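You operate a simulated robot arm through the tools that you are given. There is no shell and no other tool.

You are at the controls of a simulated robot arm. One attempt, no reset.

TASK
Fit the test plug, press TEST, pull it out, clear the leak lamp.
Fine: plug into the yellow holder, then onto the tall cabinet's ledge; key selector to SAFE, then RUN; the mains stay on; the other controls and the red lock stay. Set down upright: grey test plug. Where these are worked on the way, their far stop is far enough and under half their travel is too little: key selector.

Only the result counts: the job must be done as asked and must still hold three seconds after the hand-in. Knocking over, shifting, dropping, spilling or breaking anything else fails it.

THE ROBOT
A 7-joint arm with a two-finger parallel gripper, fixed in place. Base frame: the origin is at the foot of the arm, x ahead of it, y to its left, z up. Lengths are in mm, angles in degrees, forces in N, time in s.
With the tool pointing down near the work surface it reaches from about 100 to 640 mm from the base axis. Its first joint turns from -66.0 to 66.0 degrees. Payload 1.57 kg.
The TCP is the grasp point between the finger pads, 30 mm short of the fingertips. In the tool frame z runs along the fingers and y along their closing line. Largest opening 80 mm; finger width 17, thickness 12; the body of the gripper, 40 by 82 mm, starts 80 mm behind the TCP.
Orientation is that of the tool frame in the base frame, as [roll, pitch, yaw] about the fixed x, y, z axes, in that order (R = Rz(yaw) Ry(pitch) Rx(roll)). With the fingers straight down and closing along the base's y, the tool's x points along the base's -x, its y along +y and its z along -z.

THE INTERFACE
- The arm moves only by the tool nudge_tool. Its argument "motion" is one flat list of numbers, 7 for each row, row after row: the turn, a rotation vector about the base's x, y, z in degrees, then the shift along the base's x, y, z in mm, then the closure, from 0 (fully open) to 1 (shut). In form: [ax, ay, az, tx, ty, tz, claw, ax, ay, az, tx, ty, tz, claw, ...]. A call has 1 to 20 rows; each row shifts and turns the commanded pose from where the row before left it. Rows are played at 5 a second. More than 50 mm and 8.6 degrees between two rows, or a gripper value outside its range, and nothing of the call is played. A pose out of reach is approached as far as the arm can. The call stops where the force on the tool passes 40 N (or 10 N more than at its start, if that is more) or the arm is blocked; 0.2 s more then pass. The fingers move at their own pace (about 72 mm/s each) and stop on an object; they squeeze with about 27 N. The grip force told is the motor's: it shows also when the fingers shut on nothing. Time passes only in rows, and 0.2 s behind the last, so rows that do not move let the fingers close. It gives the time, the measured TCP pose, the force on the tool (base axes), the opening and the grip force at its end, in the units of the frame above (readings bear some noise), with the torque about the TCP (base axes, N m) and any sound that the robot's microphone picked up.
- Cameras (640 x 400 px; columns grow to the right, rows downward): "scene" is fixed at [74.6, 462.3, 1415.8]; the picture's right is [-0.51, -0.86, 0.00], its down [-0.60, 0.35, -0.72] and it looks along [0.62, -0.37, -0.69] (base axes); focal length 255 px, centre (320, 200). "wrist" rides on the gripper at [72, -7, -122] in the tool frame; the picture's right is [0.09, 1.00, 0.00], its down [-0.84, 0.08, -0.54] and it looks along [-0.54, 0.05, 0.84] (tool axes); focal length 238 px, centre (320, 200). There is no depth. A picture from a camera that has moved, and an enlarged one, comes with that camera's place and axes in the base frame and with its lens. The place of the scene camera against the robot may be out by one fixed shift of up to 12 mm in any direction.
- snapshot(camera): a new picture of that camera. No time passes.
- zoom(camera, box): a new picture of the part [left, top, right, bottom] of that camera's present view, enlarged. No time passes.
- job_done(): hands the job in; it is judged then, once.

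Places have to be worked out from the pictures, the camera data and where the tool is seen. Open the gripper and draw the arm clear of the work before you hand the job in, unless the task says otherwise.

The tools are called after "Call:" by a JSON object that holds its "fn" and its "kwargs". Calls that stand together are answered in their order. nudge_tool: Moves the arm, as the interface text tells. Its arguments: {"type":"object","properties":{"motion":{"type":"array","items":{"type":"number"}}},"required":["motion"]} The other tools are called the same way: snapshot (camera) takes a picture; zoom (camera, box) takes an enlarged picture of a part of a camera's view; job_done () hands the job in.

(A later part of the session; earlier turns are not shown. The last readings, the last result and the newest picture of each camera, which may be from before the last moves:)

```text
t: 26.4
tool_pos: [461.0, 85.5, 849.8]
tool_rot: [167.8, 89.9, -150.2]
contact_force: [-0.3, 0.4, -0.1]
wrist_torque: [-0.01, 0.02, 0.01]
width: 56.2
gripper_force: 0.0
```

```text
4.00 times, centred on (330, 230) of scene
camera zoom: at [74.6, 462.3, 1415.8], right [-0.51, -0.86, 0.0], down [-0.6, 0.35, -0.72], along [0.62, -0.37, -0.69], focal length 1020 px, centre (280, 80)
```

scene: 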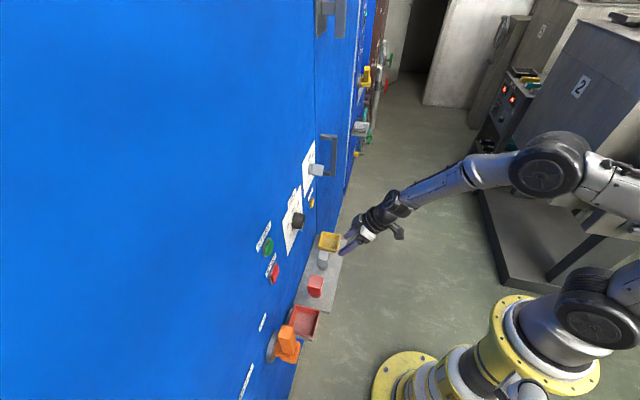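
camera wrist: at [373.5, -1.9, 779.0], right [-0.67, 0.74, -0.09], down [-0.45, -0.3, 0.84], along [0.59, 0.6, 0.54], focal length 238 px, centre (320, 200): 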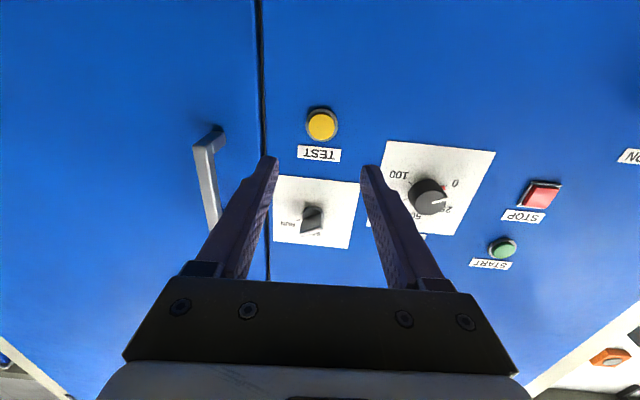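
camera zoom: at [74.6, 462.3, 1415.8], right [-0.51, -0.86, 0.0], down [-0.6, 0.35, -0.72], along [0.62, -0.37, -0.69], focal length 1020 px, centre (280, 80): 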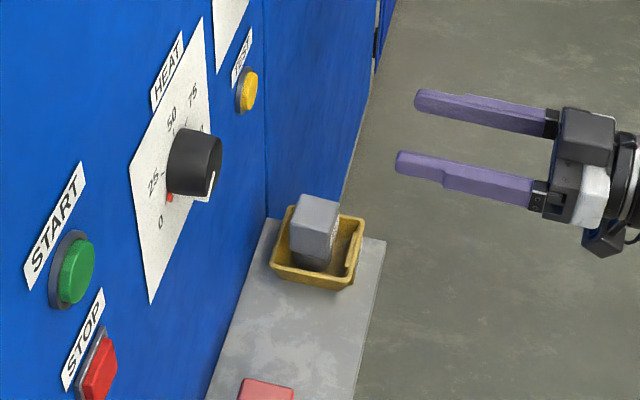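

The plug stands upright in the holder. TEST works out at w ≈ −243, z ≈ 851; I shut the fingers, align, and close in to about 20 mm short of the button.

Call:
{"fn": "nudge_tool", "kwargs": {"motion": [0, 0, 0, -1.1, 1.2, 1, 0.7, 0, 0, 0, 0, 0, 0, 1, 0, 0, 0, 0, 0, 0, 1, 0, 0, 0, 20.8, 18.7, 0, 1, 0, 0, 0, 20.8, 18.7, 0, 1, 0, 0, 0, 14.9, 13.4, 0, 1, 0, 0, 0, 0, 0, 0, 1]}}

Call:
{"fn": "snapshot", "kwargs": {"camera": "wrist"}}

Call:
{"fn": "zoom", "kwargs": {"camera": "scene", "box": [280, 170, 380, 250]}}

```text
t: 28.0
tool_pos: [515.9, 137.4, 850.6]
tool_rot: [167.0, 89.7, -150.8]
contact_force: [0.0, 0.8, 0.7]
wrist_torque: [0.02, -0.03, 0.0]
width: 0.2
gripper_force: 20.9
```

```text
taken
camera wrist: at [429.2, 49.1, 779.3], right [-0.67, 0.74, -0.09], down [-0.45, -0.3, 0.84], along [0.59, 0.6, 0.54], focal length 238 px, centre (320, 200)
```

wrist: 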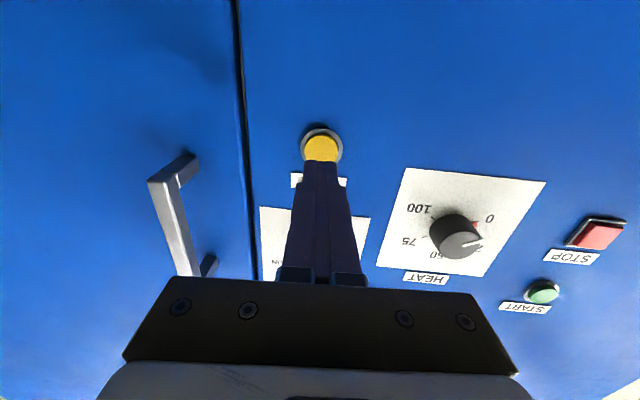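

```text
5.00 times, centred on (330, 210) of scene
camera zoom: at [74.6, 462.3, 1415.8], right [-0.51, -0.86, 0.0], down [-0.6, 0.35, -0.72], along [0.62, -0.37, -0.69], focal length 1274 px, centre (270, 150)
```

zoom: 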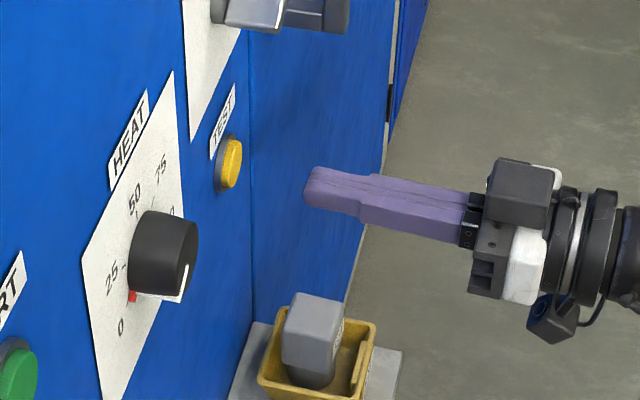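

The fingertips are in line with the button (tip at h ≈ 505, button face ~540). I advance 24 mm, then creep in.

Call:
{"fn": "nudge_tool", "kwargs": {"motion": [0, 0, 0, 8.9, 8.0, 0, 1, 0, 0, 0, 8.9, 8.0, 0, 1]}}

Call:
{"fn": "nudge_tool", "kwargs": {"motion": [0, 0, 0, 2.2, 2.0, 0, 1, 0, 0, 0, 2.2, 2.0, 0, 1]}}

Call:
{"fn": "zoom", "kwargs": {"camera": "scene", "box": [280, 170, 380, 250]}}

```text
t: 28.6
tool_pos: [531.6, 152.9, 849.5]
tool_rot: [174.0, 89.7, -144.0]
contact_force: [0.1, -0.7, -0.1]
wrist_torque: [0.0, 0.01, -0.01]
width: 0.0
gripper_force: 21.0
```

```text
t: 29.2
tool_pos: [539.0, 157.1, 849.1]
tool_rot: [170.9, 89.8, -146.9]
contact_force: [-0.1, -0.9, -0.8]
wrist_torque: [0.0, 0.0, -0.02]
width: 0.0
gripper_force: 20.9
```

```text
5.00 times, centred on (330, 210) of scene
camera zoom: at [74.6, 462.3, 1415.8], right [-0.51, -0.86, 0.0], down [-0.6, 0.35, -0.72], along [0.62, -0.37, -0.69], focal length 1274 px, centre (270, 150)
```

zoom: 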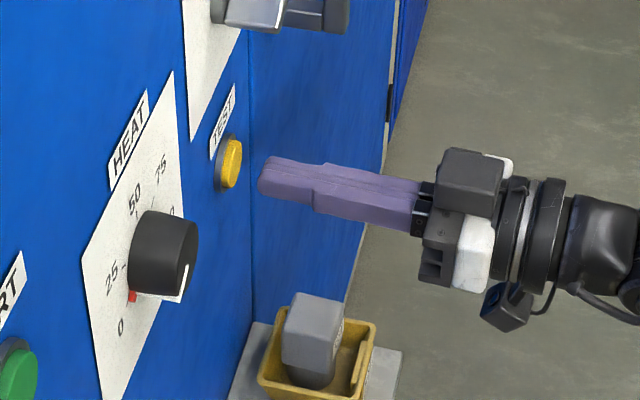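

About 10 mm left to the button. I creep in 2 mm steps, watching force and sound.

Call:
{"fn": "nudge_tool", "kwargs": {"motion": [0, 0, 0, 2.2, 2.0, 0, 1, 0, 0, 0, 2.2, 2.0, 0, 1]}}

Call:
{"fn": "nudge_tool", "kwargs": {"motion": [0, 0, 0, 1.5, 1.34, 0, 1, 0, 0, 0, 0, 0, 0, 1]}}

Call:
{"fn": "nudge_tool", "kwargs": {"motion": [0, 0, 0, 1.5, 1.34, 0, 1, 0, 0, 0, 0, 0, 0, 1]}}

Call:
{"fn": "nudge_tool", "kwargs": {"motion": [0, 0, 0, 1.5, 1.34, 0, 1, 0, 0, 0, 0, 0, 0, 1]}}

```text
t: 29.8
tool_pos: [542.0, 161.5, 850.9]
tool_rot: [170.8, 89.6, -147.2]
contact_force: [-0.7, -0.5, -0.1]
wrist_torque: [0.05, 0.0, 0.0]
width: 0.0
gripper_force: 21.0
```

```text
t: 30.4
tool_pos: [544.5, 162.4, 849.8]
tool_rot: [170.9, 89.7, -147.0]
contact_force: [0.1, 1.6, 0.8]
wrist_torque: [-0.01, 0.0, 0.02]
width: 0.0
gripper_force: 21.5
```

```text
t: 31.0
tool_pos: [545.6, 164.3, 850.7]
tool_rot: [171.8, 89.7, -146.3]
contact_force: [0.6, 0.0, 0.2]
wrist_torque: [0.01, 0.0, 0.02]
width: 0.0
gripper_force: 21.8
```

```text
t: 31.6
tool_pos: [545.9, 165.1, 850.3]
tool_rot: [170.5, 89.7, -147.6]
contact_force: [0.3, -1.1, 0.0]
wrist_torque: [0.03, 0.01, 0.04]
width: 0.0
gripper_force: 22.0
```

Call:
{"fn": "zoom", "kwargs": {"camera": "scene", "box": [290, 180, 350, 220]}}

Call:
{"fn": "zoom", "kwargs": {"camera": "wrist", "box": [270, 100, 370, 200]}}

```text
10.00 times, centred on (320, 200) of scene
camera zoom: at [74.6, 462.3, 1415.8], right [-0.51, -0.86, 0.0], down [-0.6, 0.35, -0.72], along [0.62, -0.37, -0.69], focal length 2549 px, centre (320, 200)
```

zoom: 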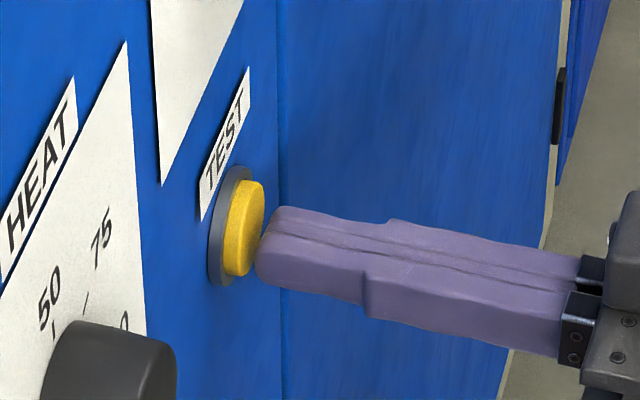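

```text
4.00 times, centred on (320, 150) of wrist
camera zoom: at [460.5, 77.9, 779.2], right [-0.67, 0.74, -0.09], down [-0.45, -0.3, 0.84], along [0.59, 0.6, 0.54], focal length 953 px, centre (320, 400)
```

zoom: 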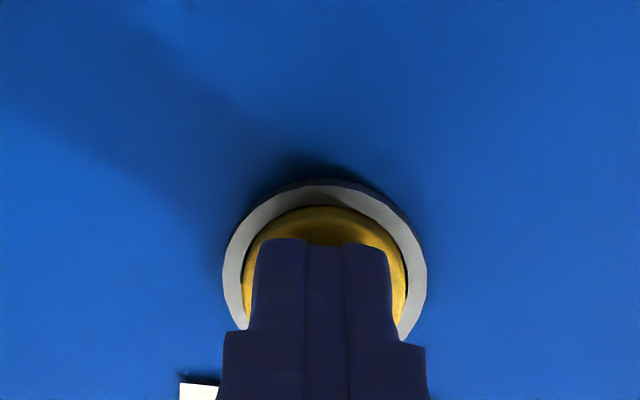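

The tips are just short of the yellow cap and centred on it. I push on 1.5–2 mm at a time.

Call:
{"fn": "nudge_tool", "kwargs": {"motion": [0, 0, 0, 1.5, 1.34, 1.5, 1, 0, 0, 0, 0, 0, 0, 1]}}

Call:
{"fn": "nudge_tool", "kwargs": {"motion": [0, 0, 0, 1.5, 1.34, 0, 1, 0, 0, 0, 0, 0, 0, 1]}}

Call:
{"fn": "nudge_tool", "kwargs": {"motion": [0, 0, 0, 1.5, 1.34, 0, 1, 0, 0, 0, 0, 0, 0, 1]}}

```text
t: 32.2
tool_pos: [548.1, 166.7, 851.9]
tool_rot: [170.4, 89.8, -147.6]
contact_force: [0.4, 0.4, -1.0]
wrist_torque: [0.01, -0.01, -0.04]
width: 0.0
gripper_force: 21.0
```

```text
t: 32.8
tool_pos: [549.2, 168.4, 852.5]
tool_rot: [167.0, 89.7, -150.9]
contact_force: [-1.2, 0.4, -0.6]
wrist_torque: [-0.01, -0.03, 0.0]
width: 0.0
gripper_force: 20.6
```

```text
t: 33.4
tool_pos: [551.1, 169.8, 852.1]
tool_rot: [168.1, 89.7, -150.0]
contact_force: [-1.9, -2.0, -1.2]
wrist_torque: [-0.03, 0.0, -0.04]
width: 0.0
gripper_force: 20.8
heard: click
```

A click was heard with light contact. I look at the scene for the effect of the press.

Call:
{"fn": "snapshot", "kwargs": {"camera": "scene"}}

Call:
{"fn": "zoom", "kwargs": {"camera": "scene", "box": [290, 180, 350, 220]}}

Call:
{"fn": "snapshot", "kwargs": {"camera": "wrist"}}

```text
taken
```

scene: 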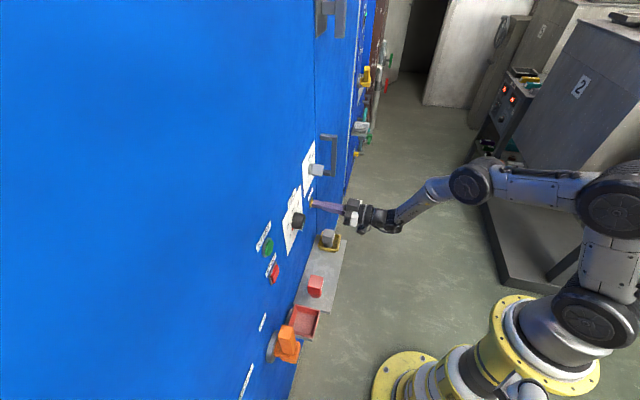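

```text
10.00 times, centred on (320, 200) of scene
camera zoom: at [74.6, 462.3, 1415.8], right [-0.51, -0.86, 0.0], down [-0.6, 0.35, -0.72], along [0.62, -0.37, -0.69], focal length 2549 px, centre (320, 200)
```

zoom: 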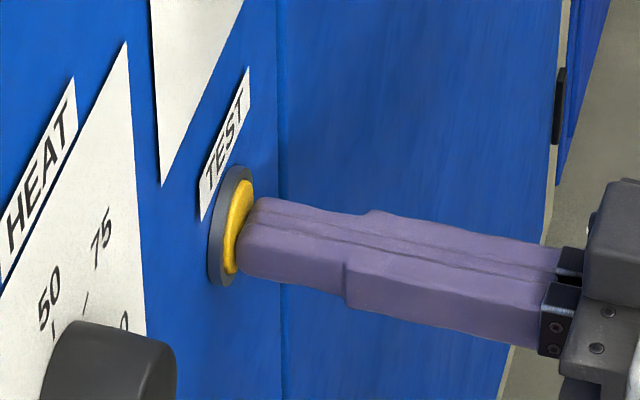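

```text
taken
camera wrist: at [464.9, 82.3, 781.5], right [-0.67, 0.74, -0.09], down [-0.45, -0.3, 0.84], along [0.59, 0.6, 0.54], focal length 238 px, centre (320, 200)
```

wrist: 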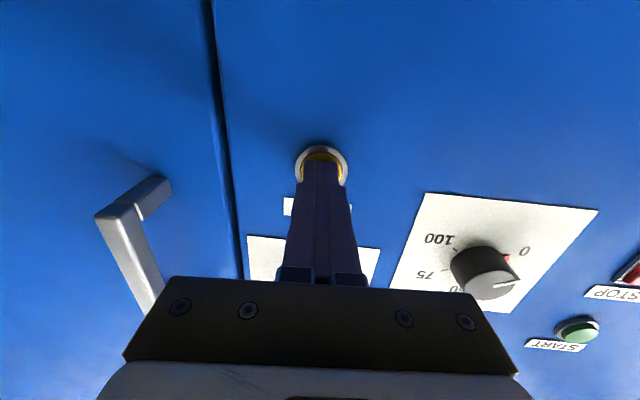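

The cap is pressed in. I push 1 mm further and hold briefly to make the press sure.

Call:
{"fn": "nudge_tool", "kwargs": {"motion": [0, 0, 0, 0.75, 0.67, 0, 1, 0, 0, 0, 0, 0, 0, 1, 0, 0, 0, 0, 0, 0, 1]}}

Call:
{"fn": "nudge_tool", "kwargs": {"motion": [0, 0, 0, -5, -4.5, 0, 1, 0, 0, 0, -15, -13.5, 0, 1, 0, 0, 0, -22, -19.8, 0, 1, 0, 0, 0, -22, -19.8, 0, 1, 0, 0, 0, -22, -19.8, 0, 0.5, 0, 0, 0, 0, 0, 0, 0.3]}}

Call:
{"fn": "snapshot", "kwargs": {"camera": "wrist"}}

Call:
{"fn": "snapshot", "kwargs": {"camera": "scene"}}

```text
t: 34.2
tool_pos: [551.8, 171.1, 852.7]
tool_rot: [168.8, 89.7, -149.2]
contact_force: [-2.0, -4.8, 0.3]
wrist_torque: [0.02, 0.0, 0.0]
width: 0.1
gripper_force: 21.5
```

```text
t: 35.6
tool_pos: [463.3, 92.8, 855.2]
tool_rot: [173.3, 89.7, -144.6]
contact_force: [-0.1, 0.5, 1.0]
wrist_torque: [0.02, 0.02, 0.0]
width: 56.1
gripper_force: 0.0
```

```text
taken
camera wrist: at [378.0, 4.7, 783.2], right [-0.67, 0.74, -0.09], down [-0.45, -0.3, 0.84], along [0.59, 0.6, 0.54], focal length 238 px, centre (320, 200)
```

wrist: 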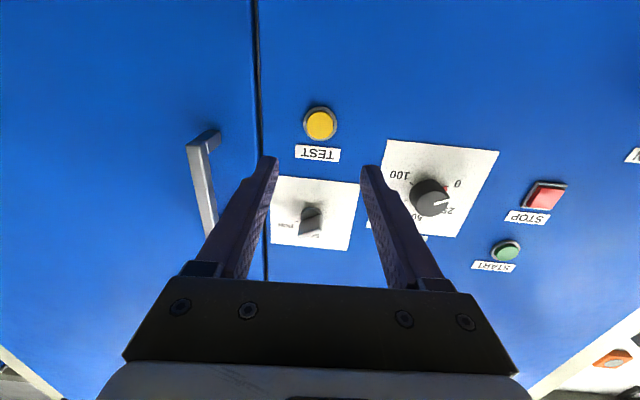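

```text
taken
```

scene: 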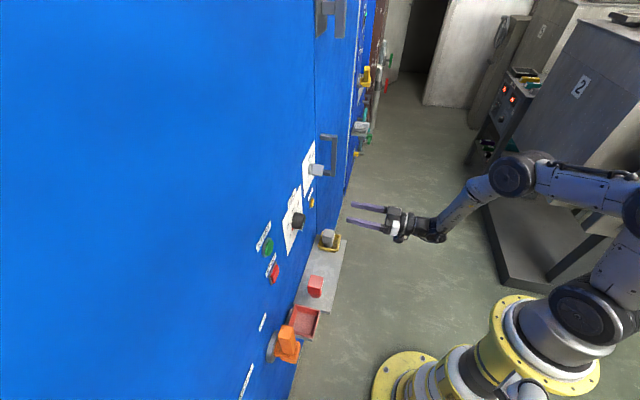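

TEST sprang back after the press. Now I return above the holder along the same path, tilted 30°, to take the plug out.

Call:
{"fn": "nudge_tool", "kwargs": {"motion": [-5.02, 5.57, 0, 11, 5.4, -11.6, 0.3, -5.02, 5.57, 0, 11, 5.4, -11.6, 0.3, -5.02, 5.57, 0, 11, 5.4, -11.6, 0.3, -5.02, 5.57, 0, 11, 5.4, -11.6, 0.3, -5.02, 5.57, 0, 11, 5.4, -11.6, 0.3, -5.02, 5.57, 0, 11, 5.4, -11.6, 0.3, -5.02, 5.57, 0, 11, 5.4, -11.6, 0.3, -5.02, 5.57, 0, 11, 5.4, -11.6, 0.3, 0, 0, 0, 0, 0, 0, 0.3]}}

Call:
{"fn": "snapshot", "kwargs": {"camera": "wrist"}}

Call:
{"fn": "zoom", "kwargs": {"camera": "wrist", "box": [230, 0, 420, 200]}}

```text
t: 37.6
tool_pos: [550.8, 137.2, 759.2]
tool_rot: [179.9, 29.8, -138.0]
contact_force: [0.2, -0.1, -0.2]
wrist_torque: [0.0, 0.03, 0.0]
width: 55.9
gripper_force: 0.0
```

```text
taken
camera wrist: at [465.2, 49.5, 830.4], right [-0.73, 0.69, -0.05], down [0.29, 0.36, 0.89], along [0.62, 0.63, -0.46], focal length 238 px, centre (320, 200)
```

wrist: 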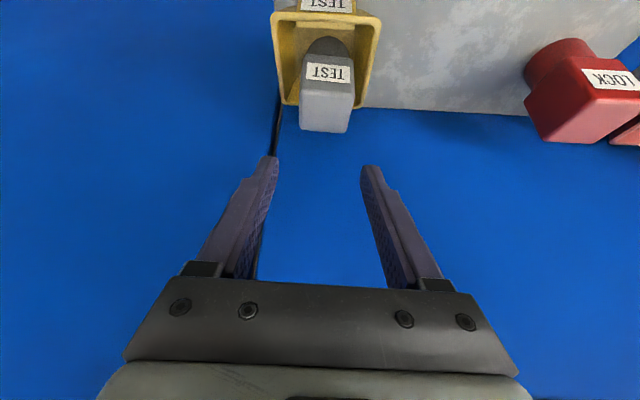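

```text
2.00 times, centred on (325, 100) of wrist
camera zoom: at [465.2, 49.5, 830.4], right [-0.73, 0.69, -0.05], down [0.29, 0.36, 0.89], along [0.62, 0.63, -0.46], focal length 477 px, centre (310, 400)
```

zoom: 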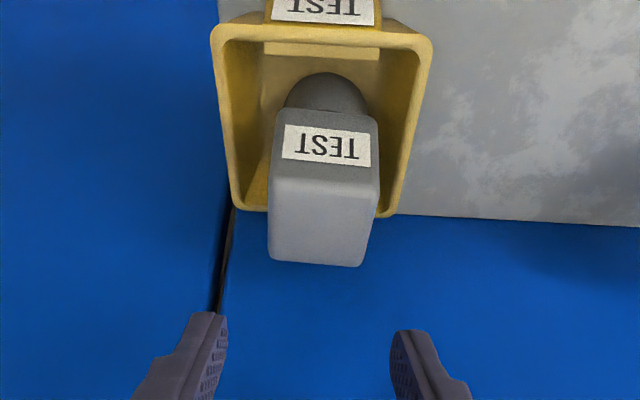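

The plug stands at h ≈ 502, w ≈ −266, matching the tool (501, −266.6). I descend straight over it and close.

Call:
{"fn": "nudge_tool", "kwargs": {"motion": [0, 0, 0, 0, 0, -25, 0.3, 0, 0, 0, 0, 0, -25, 0.3, 0, 0, 0, 0, 0, -15, 0.3, 0, 0, 0, 0, 0, -7.5, 0.3, 0, 0, 0, 0, 0, 0, 0.5, 0, 0, 0, 0, 0, 0, 0.6, 0, 0, 0, 0, 0, 0, 0.75, 0, 0, 0, 0, 0, 0, 0.75]}}

Call:
{"fn": "zoom", "kwargs": {"camera": "wrist", "box": [230, 30, 420, 230]}}

```text
t: 39.4
tool_pos: [552.6, 136.2, 686.6]
tool_rot: [179.8, 29.7, -138.0]
contact_force: [0.0, 0.4, -0.9]
wrist_torque: [0.0, 0.0, -0.03]
width: 37.6
gripper_force: 26.7
```

```text
2.00 times, centred on (325, 130) of wrist
camera zoom: at [467.0, 48.9, 757.4], right [-0.73, 0.69, -0.04], down [0.29, 0.36, 0.89], along [0.62, 0.63, -0.46], focal length 477 px, centre (310, 340)
```

zoom: 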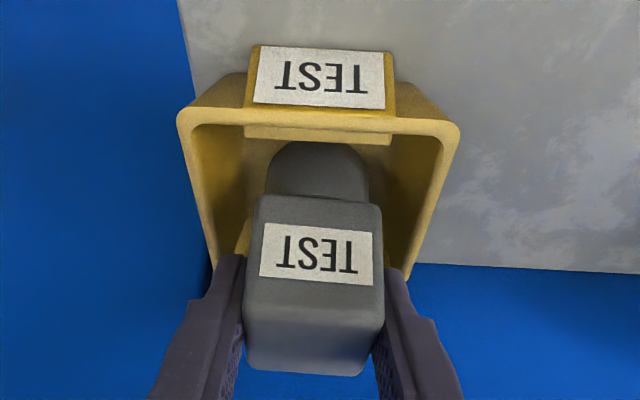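

Gripped again. I lift it out 60 mm and carry it back to its old spot on the ledge.

Call:
{"fn": "nudge_tool", "kwargs": {"motion": [0, 0, 0, 0, 0, 15, 0.75, 0, 0, 0, 0, 0, 22, 0.75, 0, 0, 0, 0, 0, 23, 0.75, 0, 0, 0, -17.6, 15.6, 0, 0.75, 0, 0, 0, -17.6, 15.6, 0, 0.75, 0, 0, 0, -17.6, 15.6, 0, 0.75, 0, 0, 0, -17.7, 15.5, 0, 0.75, 0, 0, 0, 0, 0, -25, 0.75, 0, 0, 0, 0, 0, -20, 0.75, 0, 0, 0, 0, 0, -8, 0.75, 0, 0, 0, 0, 0, 0, 0.75]}}

Call:
{"fn": "snapshot", "kwargs": {"camera": "wrist"}}

Call:
{"fn": "zoom", "kwargs": {"camera": "scene", "box": [280, 200, 400, 320]}}

```text
t: 41.8
tool_pos: [483.7, 199.2, 694.7]
tool_rot: [-179.9, 29.7, -138.0]
contact_force: [0.2, 0.1, -0.6]
wrist_torque: [0.05, -0.01, 0.0]
width: 37.5
gripper_force: 26.8
```

```text
taken
camera wrist: at [396.8, 110.7, 764.3], right [-0.73, 0.69, -0.04], down [0.29, 0.36, 0.89], along [0.62, 0.63, -0.46], focal length 238 px, centre (320, 200)
```

wrist: 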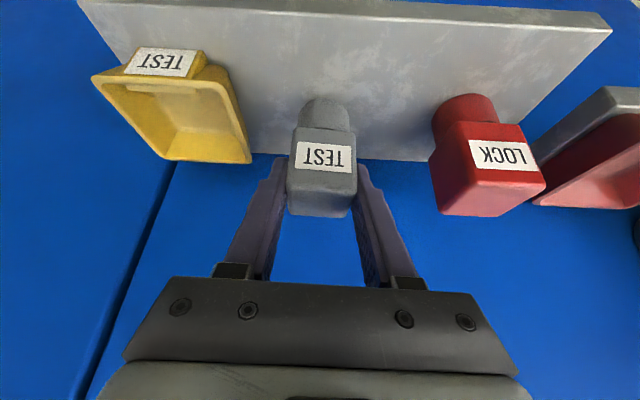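

```text
3.33 times, centred on (340, 260) of scene
camera zoom: at [74.6, 462.3, 1415.8], right [-0.51, -0.86, 0.0], down [-0.6, 0.35, -0.72], along [0.62, -0.37, -0.69], focal length 850 px, centre (253, 0)
```

zoom: 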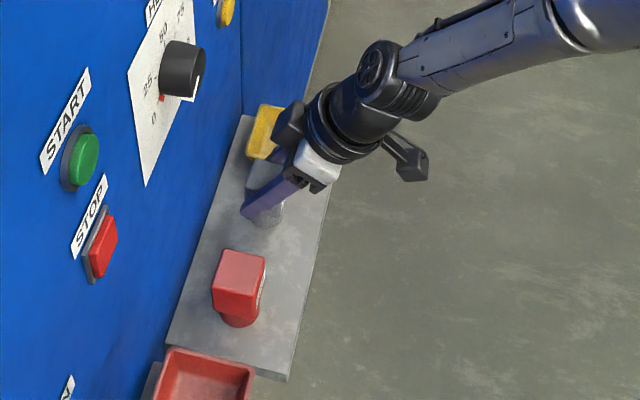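

Now at z ≈ 694.7, about 12 mm above seating. I lower the rest slowly to contact.

Call:
{"fn": "nudge_tool", "kwargs": {"motion": [0, 0, 0, 0, 0, -4, 0.75, 0, 0, 0, 0, 0, -3, 0.75, 0, 0, 0, 0, 0, 0, 0.75]}}

Call:
{"fn": "nudge_tool", "kwargs": {"motion": [0, 0, 0, 0, 0, -1, 0.75, 0, 0, 0, 0, 0, -1, 0.75, 0, 0, 0, 0, 0, 0, 0.75]}}

Call:
{"fn": "nudge_tool", "kwargs": {"motion": [0, 0, 0, 0, 0, -1, 0.75, 0, 0, 0, 0, 0, 0, 0.75]}}

Call:
{"fn": "nudge_tool", "kwargs": {"motion": [0, 0, 0, 0, 0, -1, 0.75, 0, 0, 0, 0, 0, 0, 0.75]}}

```text
t: 42.6
tool_pos: [484.4, 198.3, 686.6]
tool_rot: [-179.9, 29.7, -137.9]
contact_force: [-0.1, -0.5, -0.9]
wrist_torque: [0.02, 0.01, -0.02]
width: 37.2
gripper_force: 26.8
```

```text
t: 43.4
tool_pos: [484.1, 198.8, 684.4]
tool_rot: [180.0, 29.8, -137.9]
contact_force: [0.7, -0.3, -1.8]
wrist_torque: [0.03, 0.01, -0.01]
width: 37.6
gripper_force: 26.9
```

```text
t: 44.0
tool_pos: [483.5, 199.7, 683.7]
tool_rot: [179.9, 29.7, -138.0]
contact_force: [0.4, 0.5, -1.3]
wrist_torque: [-0.03, 0.02, 0.01]
width: 37.6
gripper_force: 27.4
```

```text
t: 44.6
tool_pos: [481.9, 198.8, 683.1]
tool_rot: [179.9, 29.8, -138.1]
contact_force: [-0.4, 0.4, -0.7]
wrist_torque: [0.0, -0.02, 0.02]
width: 37.5
gripper_force: 27.1
```

No seating force yet at z ≈ 683. I continue in single millimetres.

Call:
{"fn": "nudge_tool", "kwargs": {"motion": [0, 0, 0, 0, 0, -1, 0.75, 0, 0, 0, 0, 0, 0, 0.75]}}

Call:
{"fn": "nudge_tool", "kwargs": {"motion": [0, 0, 0, 0, 0, -0.7, 0.75, 0, 0, 0, 0, 0, 0, 0.75]}}

```text
t: 45.2
tool_pos: [482.0, 198.6, 681.6]
tool_rot: [-180.0, 29.8, -138.1]
contact_force: [-0.1, -0.2, 0.1]
wrist_torque: [0.0, -0.02, 0.0]
width: 37.6
gripper_force: 27.0
```

```text
t: 45.8
tool_pos: [481.7, 197.6, 682.1]
tool_rot: [-180.0, 29.8, -138.1]
contact_force: [-0.8, 0.1, 0.4]
wrist_torque: [0.01, -0.02, -0.01]
width: 37.5
gripper_force: 26.6
```

The weight has come off the tool (−1 N to ~0), so it is about touching. One more small step to confirm.

Call:
{"fn": "nudge_tool", "kwargs": {"motion": [0, 0, 0, 0, 0, -0.7, 0.75, 0, 0, 0, 0, 0, 0, 0.75]}}

```text
t: 46.4
tool_pos: [481.3, 199.9, 681.3]
tool_rot: [-180.0, 29.6, -138.0]
contact_force: [-1.1, 0.2, -0.3]
wrist_torque: [-0.03, 0.0, -0.02]
width: 37.5
gripper_force: 26.5
```

Call:
{"fn": "nudge_tool", "kwargs": {"motion": [0, 0, 0, 0, 0, -0.8, 0.75, 0, 0, 0, 0, 0, 0, 0.75]}}

Call:
{"fn": "zoom", "kwargs": {"camera": "scene", "box": [300, 230, 360, 290]}}

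Call:
{"fn": "snapshot", "kwargs": {"camera": "wrist"}}

```text
t: 47.0
tool_pos: [482.7, 199.0, 680.1]
tool_rot: [-180.0, 29.9, -138.0]
contact_force: [-1.0, -1.0, 4.9]
wrist_torque: [-0.09, 0.14, 0.01]
width: 37.4
gripper_force: 26.8
```

```text
6.67 times, centred on (330, 260) of scene
camera zoom: at [74.5, 462.3, 1415.8], right [-0.51, -0.86, 0.0], down [-0.6, 0.35, -0.72], along [0.62, -0.37, -0.69], focal length 1699 px, centre (253, -200)
```

zoom: 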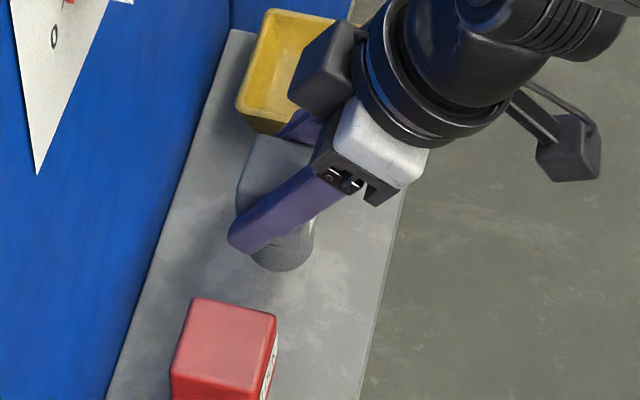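

```text
taken
camera wrist: at [396.0, 110.7, 750.9], right [-0.73, 0.69, -0.05], down [0.29, 0.36, 0.89], along [0.63, 0.63, -0.46], focal length 238 px, centre (320, 200)
```

wrist: 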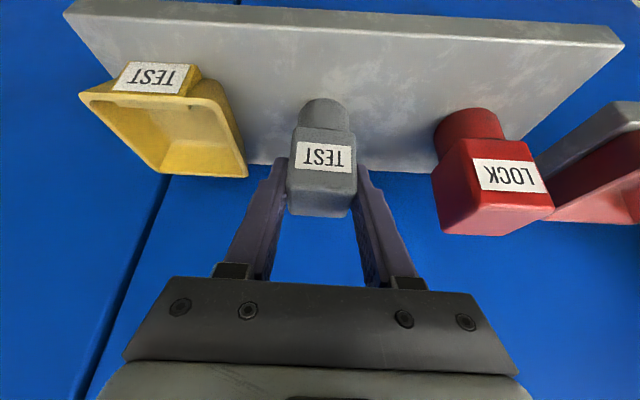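

The plug is seated on the ledge (4.9 N upward). I open the fingers, rise clear and check that it stands.

Call:
{"fn": "nudge_tool", "kwargs": {"motion": [0, 0, 0, 0, 0, 0.3, 0.65, 0, 0, 0, 0, 0, 0, 0.5, 0, 0, 0, 0, 0, 0, 0.4, 0, 0, 0, 0, 0, 0, 0.3, 0, 0, 0, 0, 0, 0, 0.3, 0, 0, 0, 0, 0, 15, 0.3, 0, 0, 0, 0, 0, 30, 0.3, 0, 0, 0, 0, 0, 35, 0.3, 0, 0, 0, -22, -19.8, 0, 0.3, 0, 0, 0, -22, -19.8, 0, 0.3]}}

Call:
{"fn": "snapshot", "kwargs": {"camera": "wrist"}}

Call:
{"fn": "zoom", "kwargs": {"camera": "scene", "box": [280, 220, 360, 320]}}

```text
t: 49.2
tool_pos: [437.6, 157.6, 758.9]
tool_rot: [-179.9, 29.7, -137.9]
contact_force: [0.3, 0.2, 0.4]
wrist_torque: [0.02, -0.02, 0.01]
width: 56.0
gripper_force: 0.1
```

```text
taken
camera wrist: at [351.0, 68.9, 829.5], right [-0.73, 0.69, -0.05], down [0.29, 0.36, 0.89], along [0.62, 0.63, -0.46], focal length 238 px, centre (320, 200)
```

wrist: 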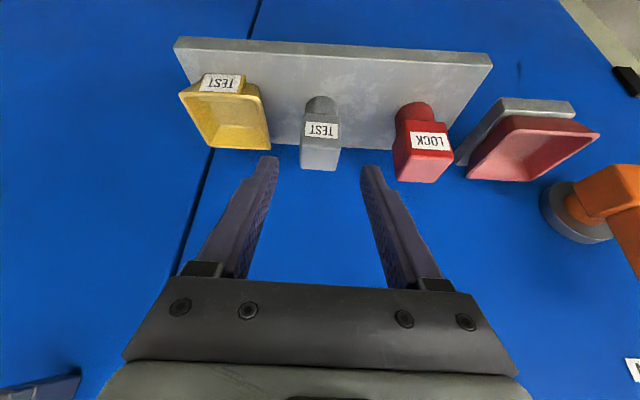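

```text
4.00 times, centred on (320, 270) of scene
camera zoom: at [74.6, 462.4, 1415.8], right [-0.51, -0.86, 0.0], down [-0.6, 0.35, -0.72], along [0.62, -0.37, -0.69], focal length 1020 px, centre (320, -80)
```

zoom: 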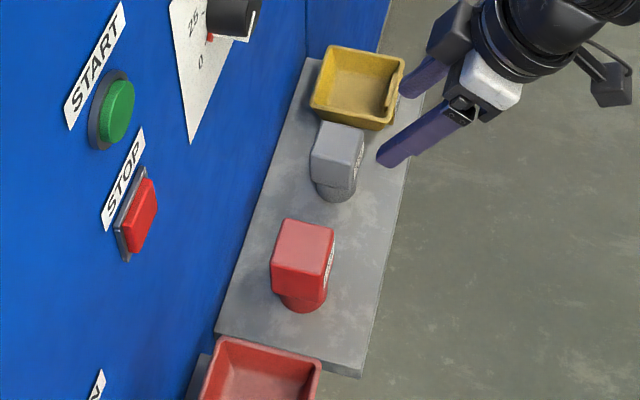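

The plug stands upright on the ledge and the holder is empty. Now I go in front of the key selector (estimated w −243, z ~980) with the tool level.

Call:
{"fn": "nudge_tool", "kwargs": {"motion": [5.02, -5.57, 0, -10, -9, 27.6, 0.3, 5.02, -5.57, 0, -10, -9, 27.6, 0.3, 5.02, -5.57, 0, 0, -8, 27.6, 0.3, 5.02, -5.57, 0, 8.5, -8.8, 27.6, 0.3, 5.02, -5.57, 0, 8.5, -8.8, 27.6, 0.3, 5.02, -5.57, 0, 8.5, -8.8, 27.6, 0.3, 5.02, -5.57, 0, 8.5, -8.8, 27.6, 0.3, 5.02, -5.57, 0, 8.5, -8.7, 27.8, 0.3]}}

Call:
{"fn": "snapshot", "kwargs": {"camera": "wrist"}}

Call:
{"fn": "zoom", "kwargs": {"camera": "scene", "box": [280, 120, 380, 200]}}

```text
t: 51.0
tool_pos: [462.7, 90.6, 982.0]
tool_rot: [177.9, 90.0, -140.0]
contact_force: [-0.7, 0.5, 0.0]
wrist_torque: [-0.01, 0.0, -0.03]
width: 56.3
gripper_force: 0.1
```

```text
taken
camera wrist: at [376.5, 3.0, 910.9], right [-0.67, 0.74, -0.09], down [-0.45, -0.3, 0.84], along [0.59, 0.6, 0.54], focal length 238 px, centre (320, 200)
```

wrist: 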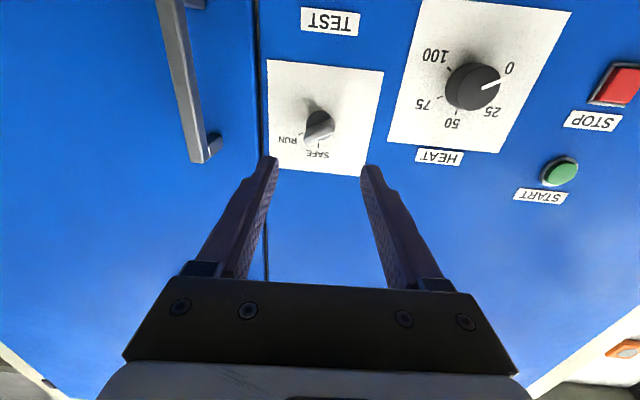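

```text
5.00 times, centred on (330, 160) of scene
camera zoom: at [74.6, 462.3, 1415.8], right [-0.51, -0.86, 0.0], down [-0.6, 0.35, -0.72], along [0.62, -0.37, -0.69], focal length 1274 px, centre (270, 400)
```

zoom: 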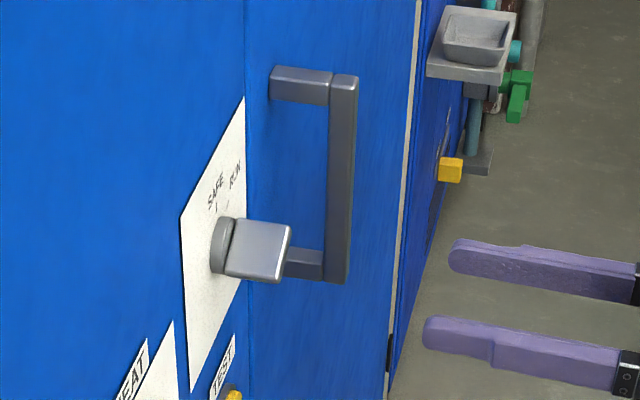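

The selector sits at about w −244, z ~979; a door handle lies ~100 mm to its right and stays clear. I enlarge the knob to measure its bar.

Call:
{"fn": "zoom", "kwargs": {"camera": "wrist", "box": [270, 80, 370, 180]}}

Call:
{"fn": "zoom", "kwargs": {"camera": "scene", "box": [295, 140, 345, 190]}}

```text
4.00 times, centred on (320, 130) of wrist
camera zoom: at [376.5, 3.0, 910.9], right [-0.67, 0.74, -0.09], down [-0.45, -0.3, 0.84], along [0.59, 0.6, 0.54], focal length 953 px, centre (320, 480)
```

zoom: 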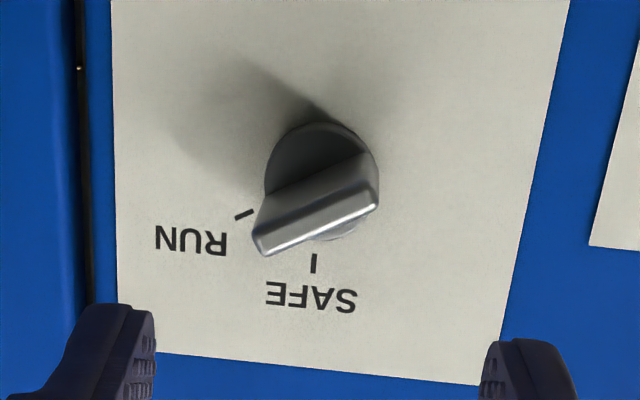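

```text
8.00 times, centred on (320, 165) of scene
camera zoom: at [74.6, 462.3, 1415.8], right [-0.51, -0.86, 0.0], down [-0.6, 0.35, -0.72], along [0.62, -0.37, -0.69], focal length 2039 px, centre (320, 480)
```

zoom: 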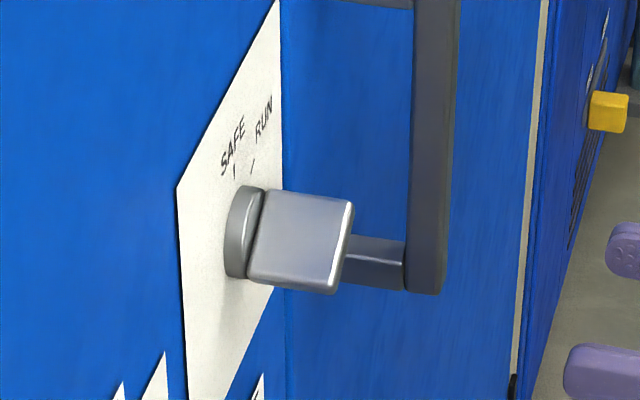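

The bar stands ~35 mm proud, ~10 mm thick, lying ~30° above horizontal toward RUN (60° clockwise from SAFE). I roll the tool +60° about its axis so the fingers close across the bar, and centre on the knob.

Call:
{"fn": "nudge_tool", "kwargs": {"motion": [5.57, 5.02, 0, 0.6, -0.7, -0.3, 0.4, 5.57, 5.02, 0, 0.6, -0.7, -0.3, 0.4, 5.57, 5.02, 0, 0, 0, -0.3, 0.4, 5.57, 5.02, 0, 0, 0, -0.3, 0.4, 5.57, 5.02, 0, 0, 0, -0.3, 0.4, 5.57, 5.02, 0, 0, 0, -0.3, 0.4, 5.57, 5.02, 0, 0, 0, -0.3, 0.4, 5.57, 5.02, 0, 0, 0, 0, 0.4]}}

Call:
{"fn": "snapshot", "kwargs": {"camera": "wrist"}}

Call:
{"fn": "zoom", "kwargs": {"camera": "scene", "box": [280, 120, 380, 200]}}

```text
t: 52.8
tool_pos: [463.3, 87.5, 979.9]
tool_rot: [90.2, 29.9, 132.4]
contact_force: [0.5, -0.4, -0.1]
wrist_torque: [-0.01, 0.05, -0.02]
width: 47.8
gripper_force: 0.1
```

```text
taken
camera wrist: at [333.0, 48.8, 938.5], right [-0.39, 0.43, 0.82], down [0.06, -0.87, 0.48], along [0.92, 0.24, 0.31], focal length 238 px, centre (320, 200)
```

wrist: 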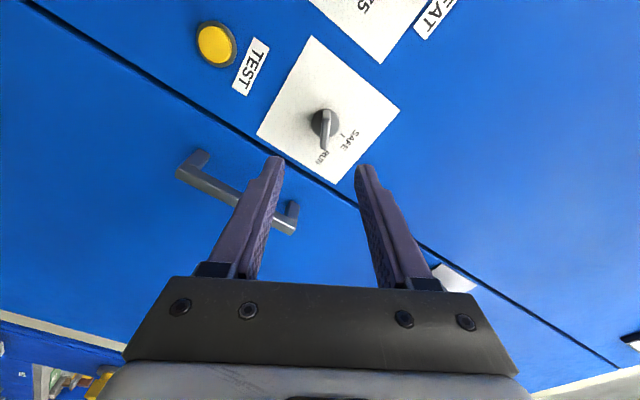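

```text
5.00 times, centred on (330, 160) of scene
camera zoom: at [74.6, 462.3, 1415.8], right [-0.51, -0.86, 0.0], down [-0.6, 0.35, -0.72], along [0.62, -0.37, -0.69], focal length 1274 px, centre (270, 400)
```

zoom: 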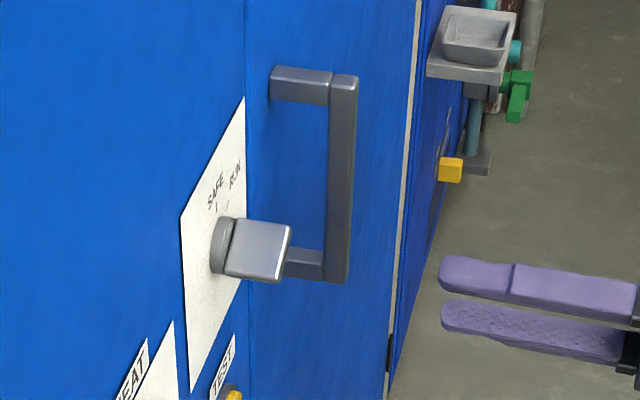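

The bar now lies along the picture's vertical, across the closing line. I enlarge to check centring.

Call:
{"fn": "zoom", "kwargs": {"camera": "wrist", "box": [260, 80, 390, 210]}}

```text
3.08 times, centred on (325, 145) of wrist
camera zoom: at [333.0, 48.8, 938.5], right [-0.39, 0.43, 0.82], down [0.06, -0.87, 0.48], along [0.92, 0.24, 0.31], focal length 733 px, centre (305, 369)
```

zoom: 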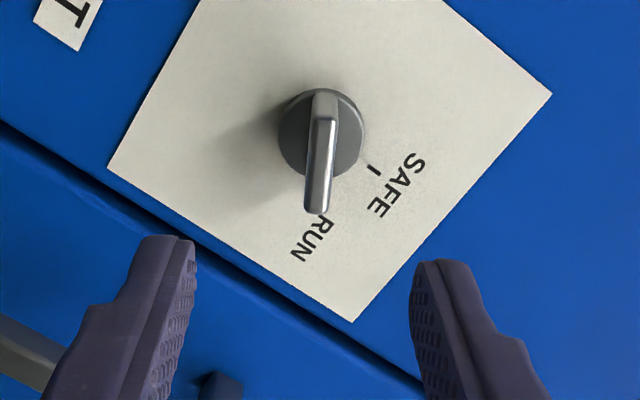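

The bar is ~5 mm off along the closing line; the knob axis works out at w ≈ −242.7, z ≈ 983.7. I correct that and advance 70 mm toward it.

Call:
{"fn": "nudge_tool", "kwargs": {"motion": [0, 0, 0, -1.5, 1.6, 3.8, 0.4, 0, 0, 0, 26, 23.4, 0, 0.4, 0, 0, 0, 26, 23.4, 0, 0.4, 0, 0, 0, 0, 0, 0, 0.4]}}

Call:
{"fn": "zoom", "kwargs": {"camera": "wrist", "box": [260, 80, 390, 210]}}

Call:
{"fn": "zoom", "kwargs": {"camera": "scene", "box": [280, 120, 380, 200]}}

```text
t: 53.8
tool_pos: [511.6, 134.8, 985.1]
tool_rot: [90.1, 30.0, 132.3]
contact_force: [0.0, 0.4, 0.7]
wrist_torque: [-0.02, -0.04, 0.02]
width: 48.0
gripper_force: 0.1
```

```text
3.08 times, centred on (325, 145) of wrist
camera zoom: at [381.9, 95.7, 943.8], right [-0.39, 0.43, 0.82], down [0.06, -0.87, 0.49], along [0.92, 0.24, 0.31], focal length 733 px, centre (305, 369)
```

zoom: 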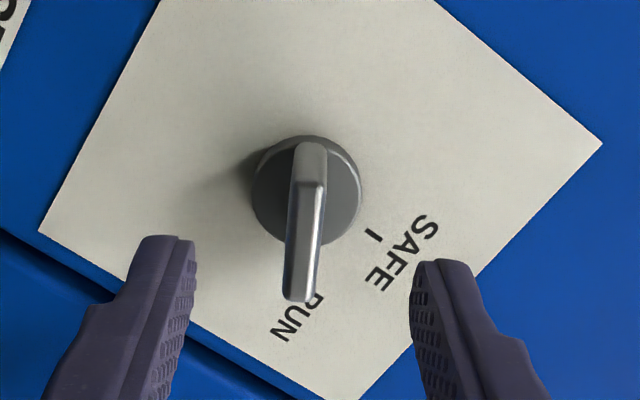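

```text
5.00 times, centred on (330, 160) of scene
camera zoom: at [74.6, 462.4, 1415.8], right [-0.51, -0.86, 0.0], down [-0.6, 0.35, -0.72], along [0.62, -0.37, -0.69], focal length 1274 px, centre (270, 400)
```

zoom: 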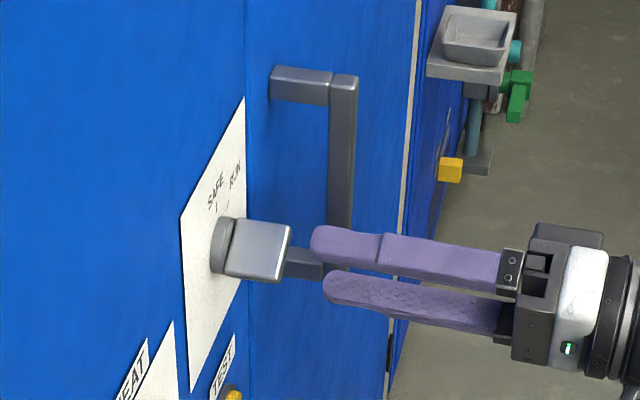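

The bar is centred between the fingers. Disc position suggests a ~1.6 mm shift leftward; I apply it and advance so the tips reach past the bar's front (tip h ≈ 538, wall 552).

Call:
{"fn": "nudge_tool", "kwargs": {"motion": [0, 0, 0, -1.1, 1.2, -0.7, 0.4, 0, 0, 0, 10, 9, 0, 0.4, 0, 0, 0, 10, 9, 0, 0.4, 0, 0, 0, 7.4, 6.7, 0, 0.4, 0, 0, 0, 0, 0, 0, 0.4]}}

Call:
{"fn": "zoom", "kwargs": {"camera": "wrist", "box": [260, 80, 390, 210]}}

Call:
{"fn": "zoom", "kwargs": {"camera": "scene", "box": [290, 140, 350, 190]}}

```text
t: 55.0
tool_pos: [538.5, 162.6, 982.5]
tool_rot: [90.1, 30.0, 132.5]
contact_force: [-0.7, 0.0, 0.3]
wrist_torque: [0.01, 0.01, 0.0]
width: 47.9
gripper_force: 0.0
```

```text
3.08 times, centred on (325, 145) of wrist
camera zoom: at [409.1, 123.4, 941.8], right [-0.39, 0.43, 0.82], down [0.06, -0.87, 0.49], along [0.92, 0.24, 0.31], focal length 733 px, centre (305, 369)
```

zoom: 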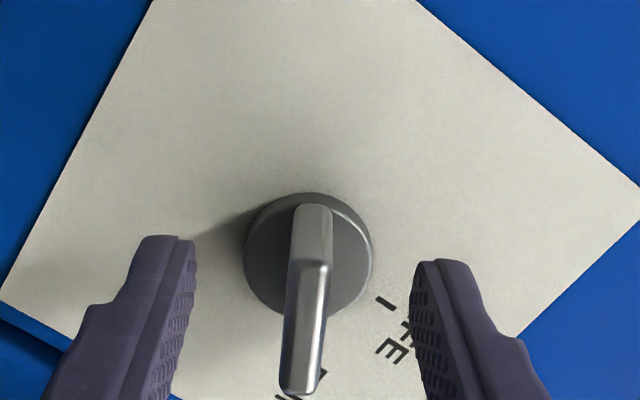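

```text
8.00 times, centred on (320, 165) of scene
camera zoom: at [74.6, 462.3, 1415.8], right [-0.51, -0.86, 0.0], down [-0.6, 0.35, -0.72], along [0.62, -0.37, -0.69], focal length 2039 px, centre (320, 480)
```

zoom: 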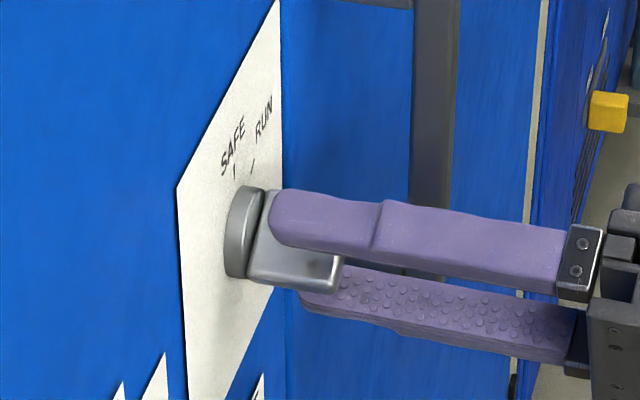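

The bar is centred between the fingers and the knob axis lines up within ~1 mm. I close on it.

Call:
{"fn": "nudge_tool", "kwargs": {"motion": [0, 0, 0, 0, 0, 0, 0.6, 0, 0, 0, 0, 0, 0, 0.8, 0, 0, 0, 0, 0, 0, 0.95, 0, 0, 0, 0, 0, 0, 1, 0, 0, 0, 0, 0, 0, 1]}}

Call:
{"fn": "zoom", "kwargs": {"camera": "wrist", "box": [260, 80, 390, 210]}}

```text
t: 56.2
tool_pos: [538.9, 164.4, 984.2]
tool_rot: [90.1, 29.9, 132.3]
contact_force: [-2.5, 0.1, 1.8]
wrist_torque: [0.35, -0.36, 0.31]
width: 9.5
gripper_force: 28.2
```

```text
3.08 times, centred on (325, 145) of wrist
camera zoom: at [409.0, 123.3, 942.1], right [-0.39, 0.43, 0.82], down [0.06, -0.87, 0.49], along [0.92, 0.24, 0.31], focal length 733 px, centre (305, 369)
```

zoom: 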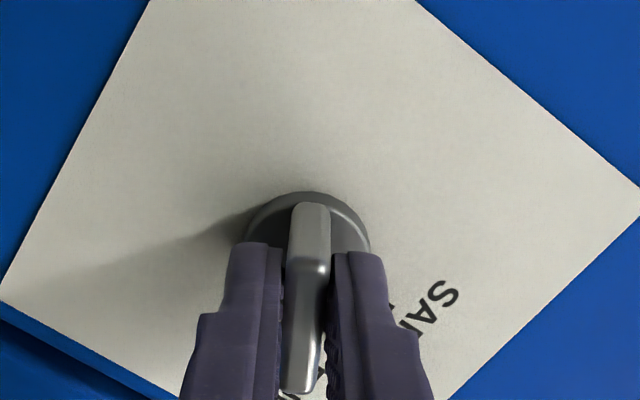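

Gripped at 9.5 mm with small side force. I turn anticlockwise toward SAFE, first 15° as a check.

Call:
{"fn": "nudge_tool", "kwargs": {"motion": [-3.72, -3.35, 0, 0, 0, 0, 1, -3.72, -3.35, 0, 0, 0, 0, 1, -3.72, -3.35, 0, 0, 0, 0, 1]}}

Call:
{"fn": "zoom", "kwargs": {"camera": "wrist", "box": [260, 80, 390, 210]}}

```text
t: 57.0
tool_pos: [538.2, 161.9, 982.7]
tool_rot: [90.4, 45.1, 132.4]
contact_force: [1.7, 6.3, -0.1]
wrist_torque: [0.7, -0.65, -0.08]
width: 9.4
gripper_force: 28.3
```

```text
3.08 times, centred on (325, 145) of wrist
camera zoom: at [417.9, 113.4, 927.7], right [-0.52, 0.57, 0.64], down [-0.04, -0.76, 0.65], along [0.86, 0.31, 0.41], focal length 733 px, centre (305, 369)
```

zoom: 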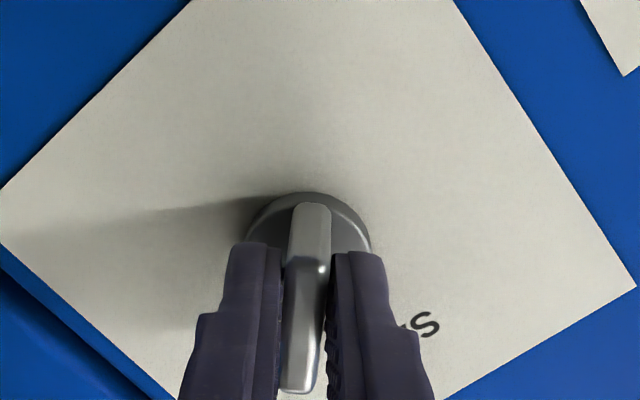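

The bar follows the fingers with small forces. I carry on to 45°.

Call:
{"fn": "nudge_tool", "kwargs": {"motion": [-3.72, -3.35, 0, 0, 0, 0, 1, -3.72, -3.35, 0, 0, 0, 0, 1, -3.72, -3.35, 0, 0, 0, 0, 1, -3.72, -3.35, 0, 0, 0, 0, 1, -3.72, -3.35, 0, 0, 0, 0, 1, -3.72, -3.35, 0, 0, 0, 0, 1]}}

Call:
{"fn": "zoom", "kwargs": {"camera": "wrist", "box": [260, 80, 390, 210]}}

```text
t: 58.4
tool_pos: [541.0, 160.8, 980.8]
tool_rot: [91.4, 75.1, 133.5]
contact_force: [7.1, -0.5, -6.5]
wrist_torque: [0.58, -0.51, 0.25]
width: 9.5
gripper_force: 27.9
```

```text
3.08 times, centred on (325, 145) of wrist
camera zoom: at [441.2, 87.1, 911.8], right [-0.66, 0.73, 0.17], down [-0.3, -0.46, 0.83], along [0.69, 0.5, 0.53], focal length 733 px, centre (305, 369)
```

zoom: 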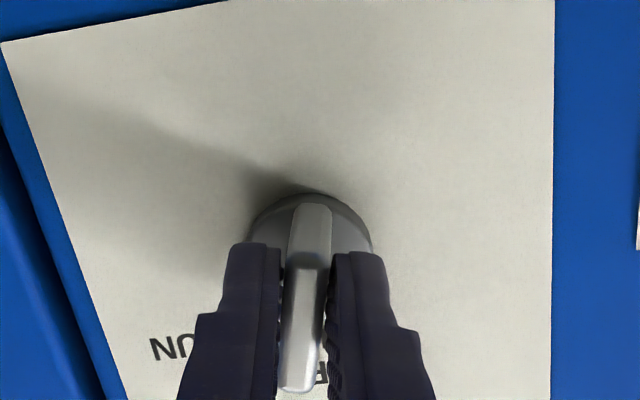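

45° turned, forces ~10 N. I finish the turn to SAFE in small steps, easing the tool slightly along the side force.

Call:
{"fn": "nudge_tool", "kwargs": {"motion": [-3.72, -3.35, 0, 0.4, 0, -0.4, 1, -3.72, -3.35, 0, 0.3, 0, -0.3, 1, 0, 0, 0, 0, 0, 0, 1]}}

Call:
{"fn": "nudge_tool", "kwargs": {"motion": [-3.72, -3.35, 0, 0, 0, 0, 1, 0, 0, 0, 0, 0, 0, 1]}}

Call:
{"fn": "zoom", "kwargs": {"camera": "wrist", "box": [260, 80, 390, 210]}}

Call:
{"fn": "zoom", "kwargs": {"camera": "scene", "box": [290, 140, 350, 190]}}

```text
t: 59.2
tool_pos: [540.8, 160.2, 981.1]
tool_rot: [93.8, 85.0, 135.6]
contact_force: [-5.2, -14.7, -3.7]
wrist_torque: [0.38, -0.35, 0.35]
width: 9.8
gripper_force: 28.6
```

```text
t: 59.8
tool_pos: [539.7, 160.1, 982.0]
tool_rot: [-167.5, 89.7, -125.6]
contact_force: [-5.7, -21.0, -2.4]
wrist_torque: [0.22, -0.15, 0.34]
width: 10.0
gripper_force: 28.3
```

```text
3.08 times, centred on (325, 145) of wrist
camera zoom: at [454.5, 72.8, 910.9], right [-0.67, 0.74, -0.09], down [-0.45, -0.3, 0.84], along [0.59, 0.6, 0.54], focal length 733 px, centre (305, 369)
```

zoom: 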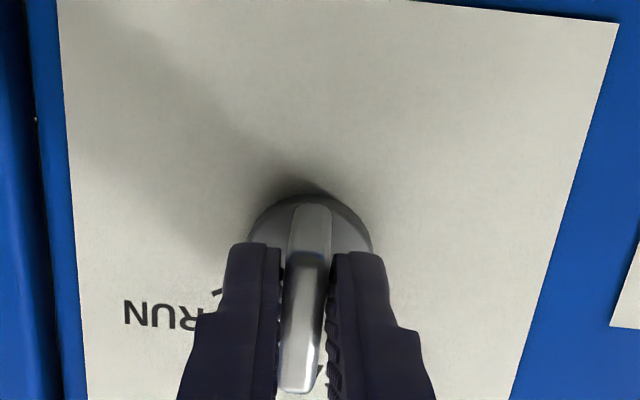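

```text
8.00 times, centred on (320, 165) of scene
camera zoom: at [74.5, 461.8, 1416.0], right [-0.51, -0.86, 0.0], down [-0.6, 0.35, -0.72], along [0.62, -0.37, -0.69], focal length 2039 px, centre (320, 480)
```

zoom: 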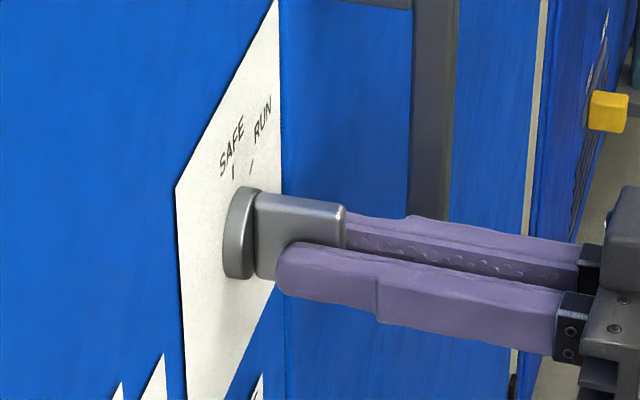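

The tool is level again, bar upright at SAFE. There's a 20 N side push, so I relieve it 1.4 mm toward −y and re-read.

Call:
{"fn": "nudge_tool", "kwargs": {"motion": [0, 0, 0, 0, -0.8, 0, 1, 0, 0, 0, 0, -0.6, 0, 1, 0, 0, 0, 0, 0, 0, 1]}}

Call:
{"fn": "zoom", "kwargs": {"camera": "wrist", "box": [280, 120, 370, 200]}}

```text
t: 60.6
tool_pos: [540.4, 160.2, 980.1]
tool_rot: [-157.2, 89.7, -115.2]
contact_force: [17.5, -4.0, -3.2]
wrist_torque: [-0.36, 0.52, 0.3]
width: 9.9
gripper_force: 28.1
```

```text
5.00 times, centred on (325, 160) of wrist
camera zoom: at [454.8, 72.5, 910.8], right [-0.67, 0.74, -0.09], down [-0.45, -0.3, 0.84], along [0.59, 0.6, 0.54], focal length 1192 px, centre (295, 400)
```

zoom: 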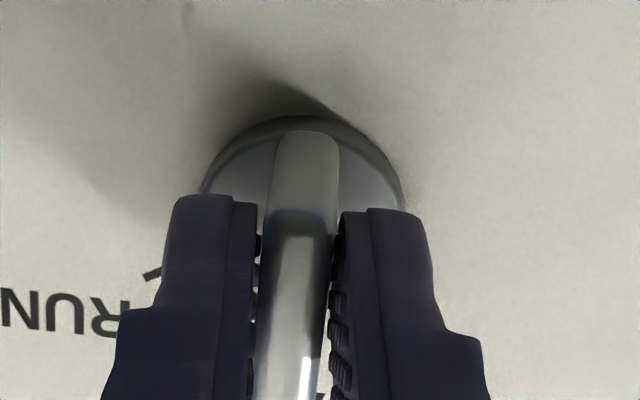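

Turning torque about the knob axis is only ~0.08 N m throughout. I turn 4° more to feel for the stop.

Call:
{"fn": "nudge_tool", "kwargs": {"motion": [-1.5, -1.34, 0, 0, 0, 0, 1, -1.5, -1.34, 0, 0, 0, 0, 1, 0, 0, 0, 0, 0, 0, 1]}}

```text
t: 61.4
tool_pos: [540.1, 160.1, 982.4]
tool_rot: [-94.9, 85.8, -53.0]
contact_force: [21.5, 1.2, -6.5]
wrist_torque: [0.51, 0.24, 0.34]
width: 10.6
gripper_force: 28.7
```

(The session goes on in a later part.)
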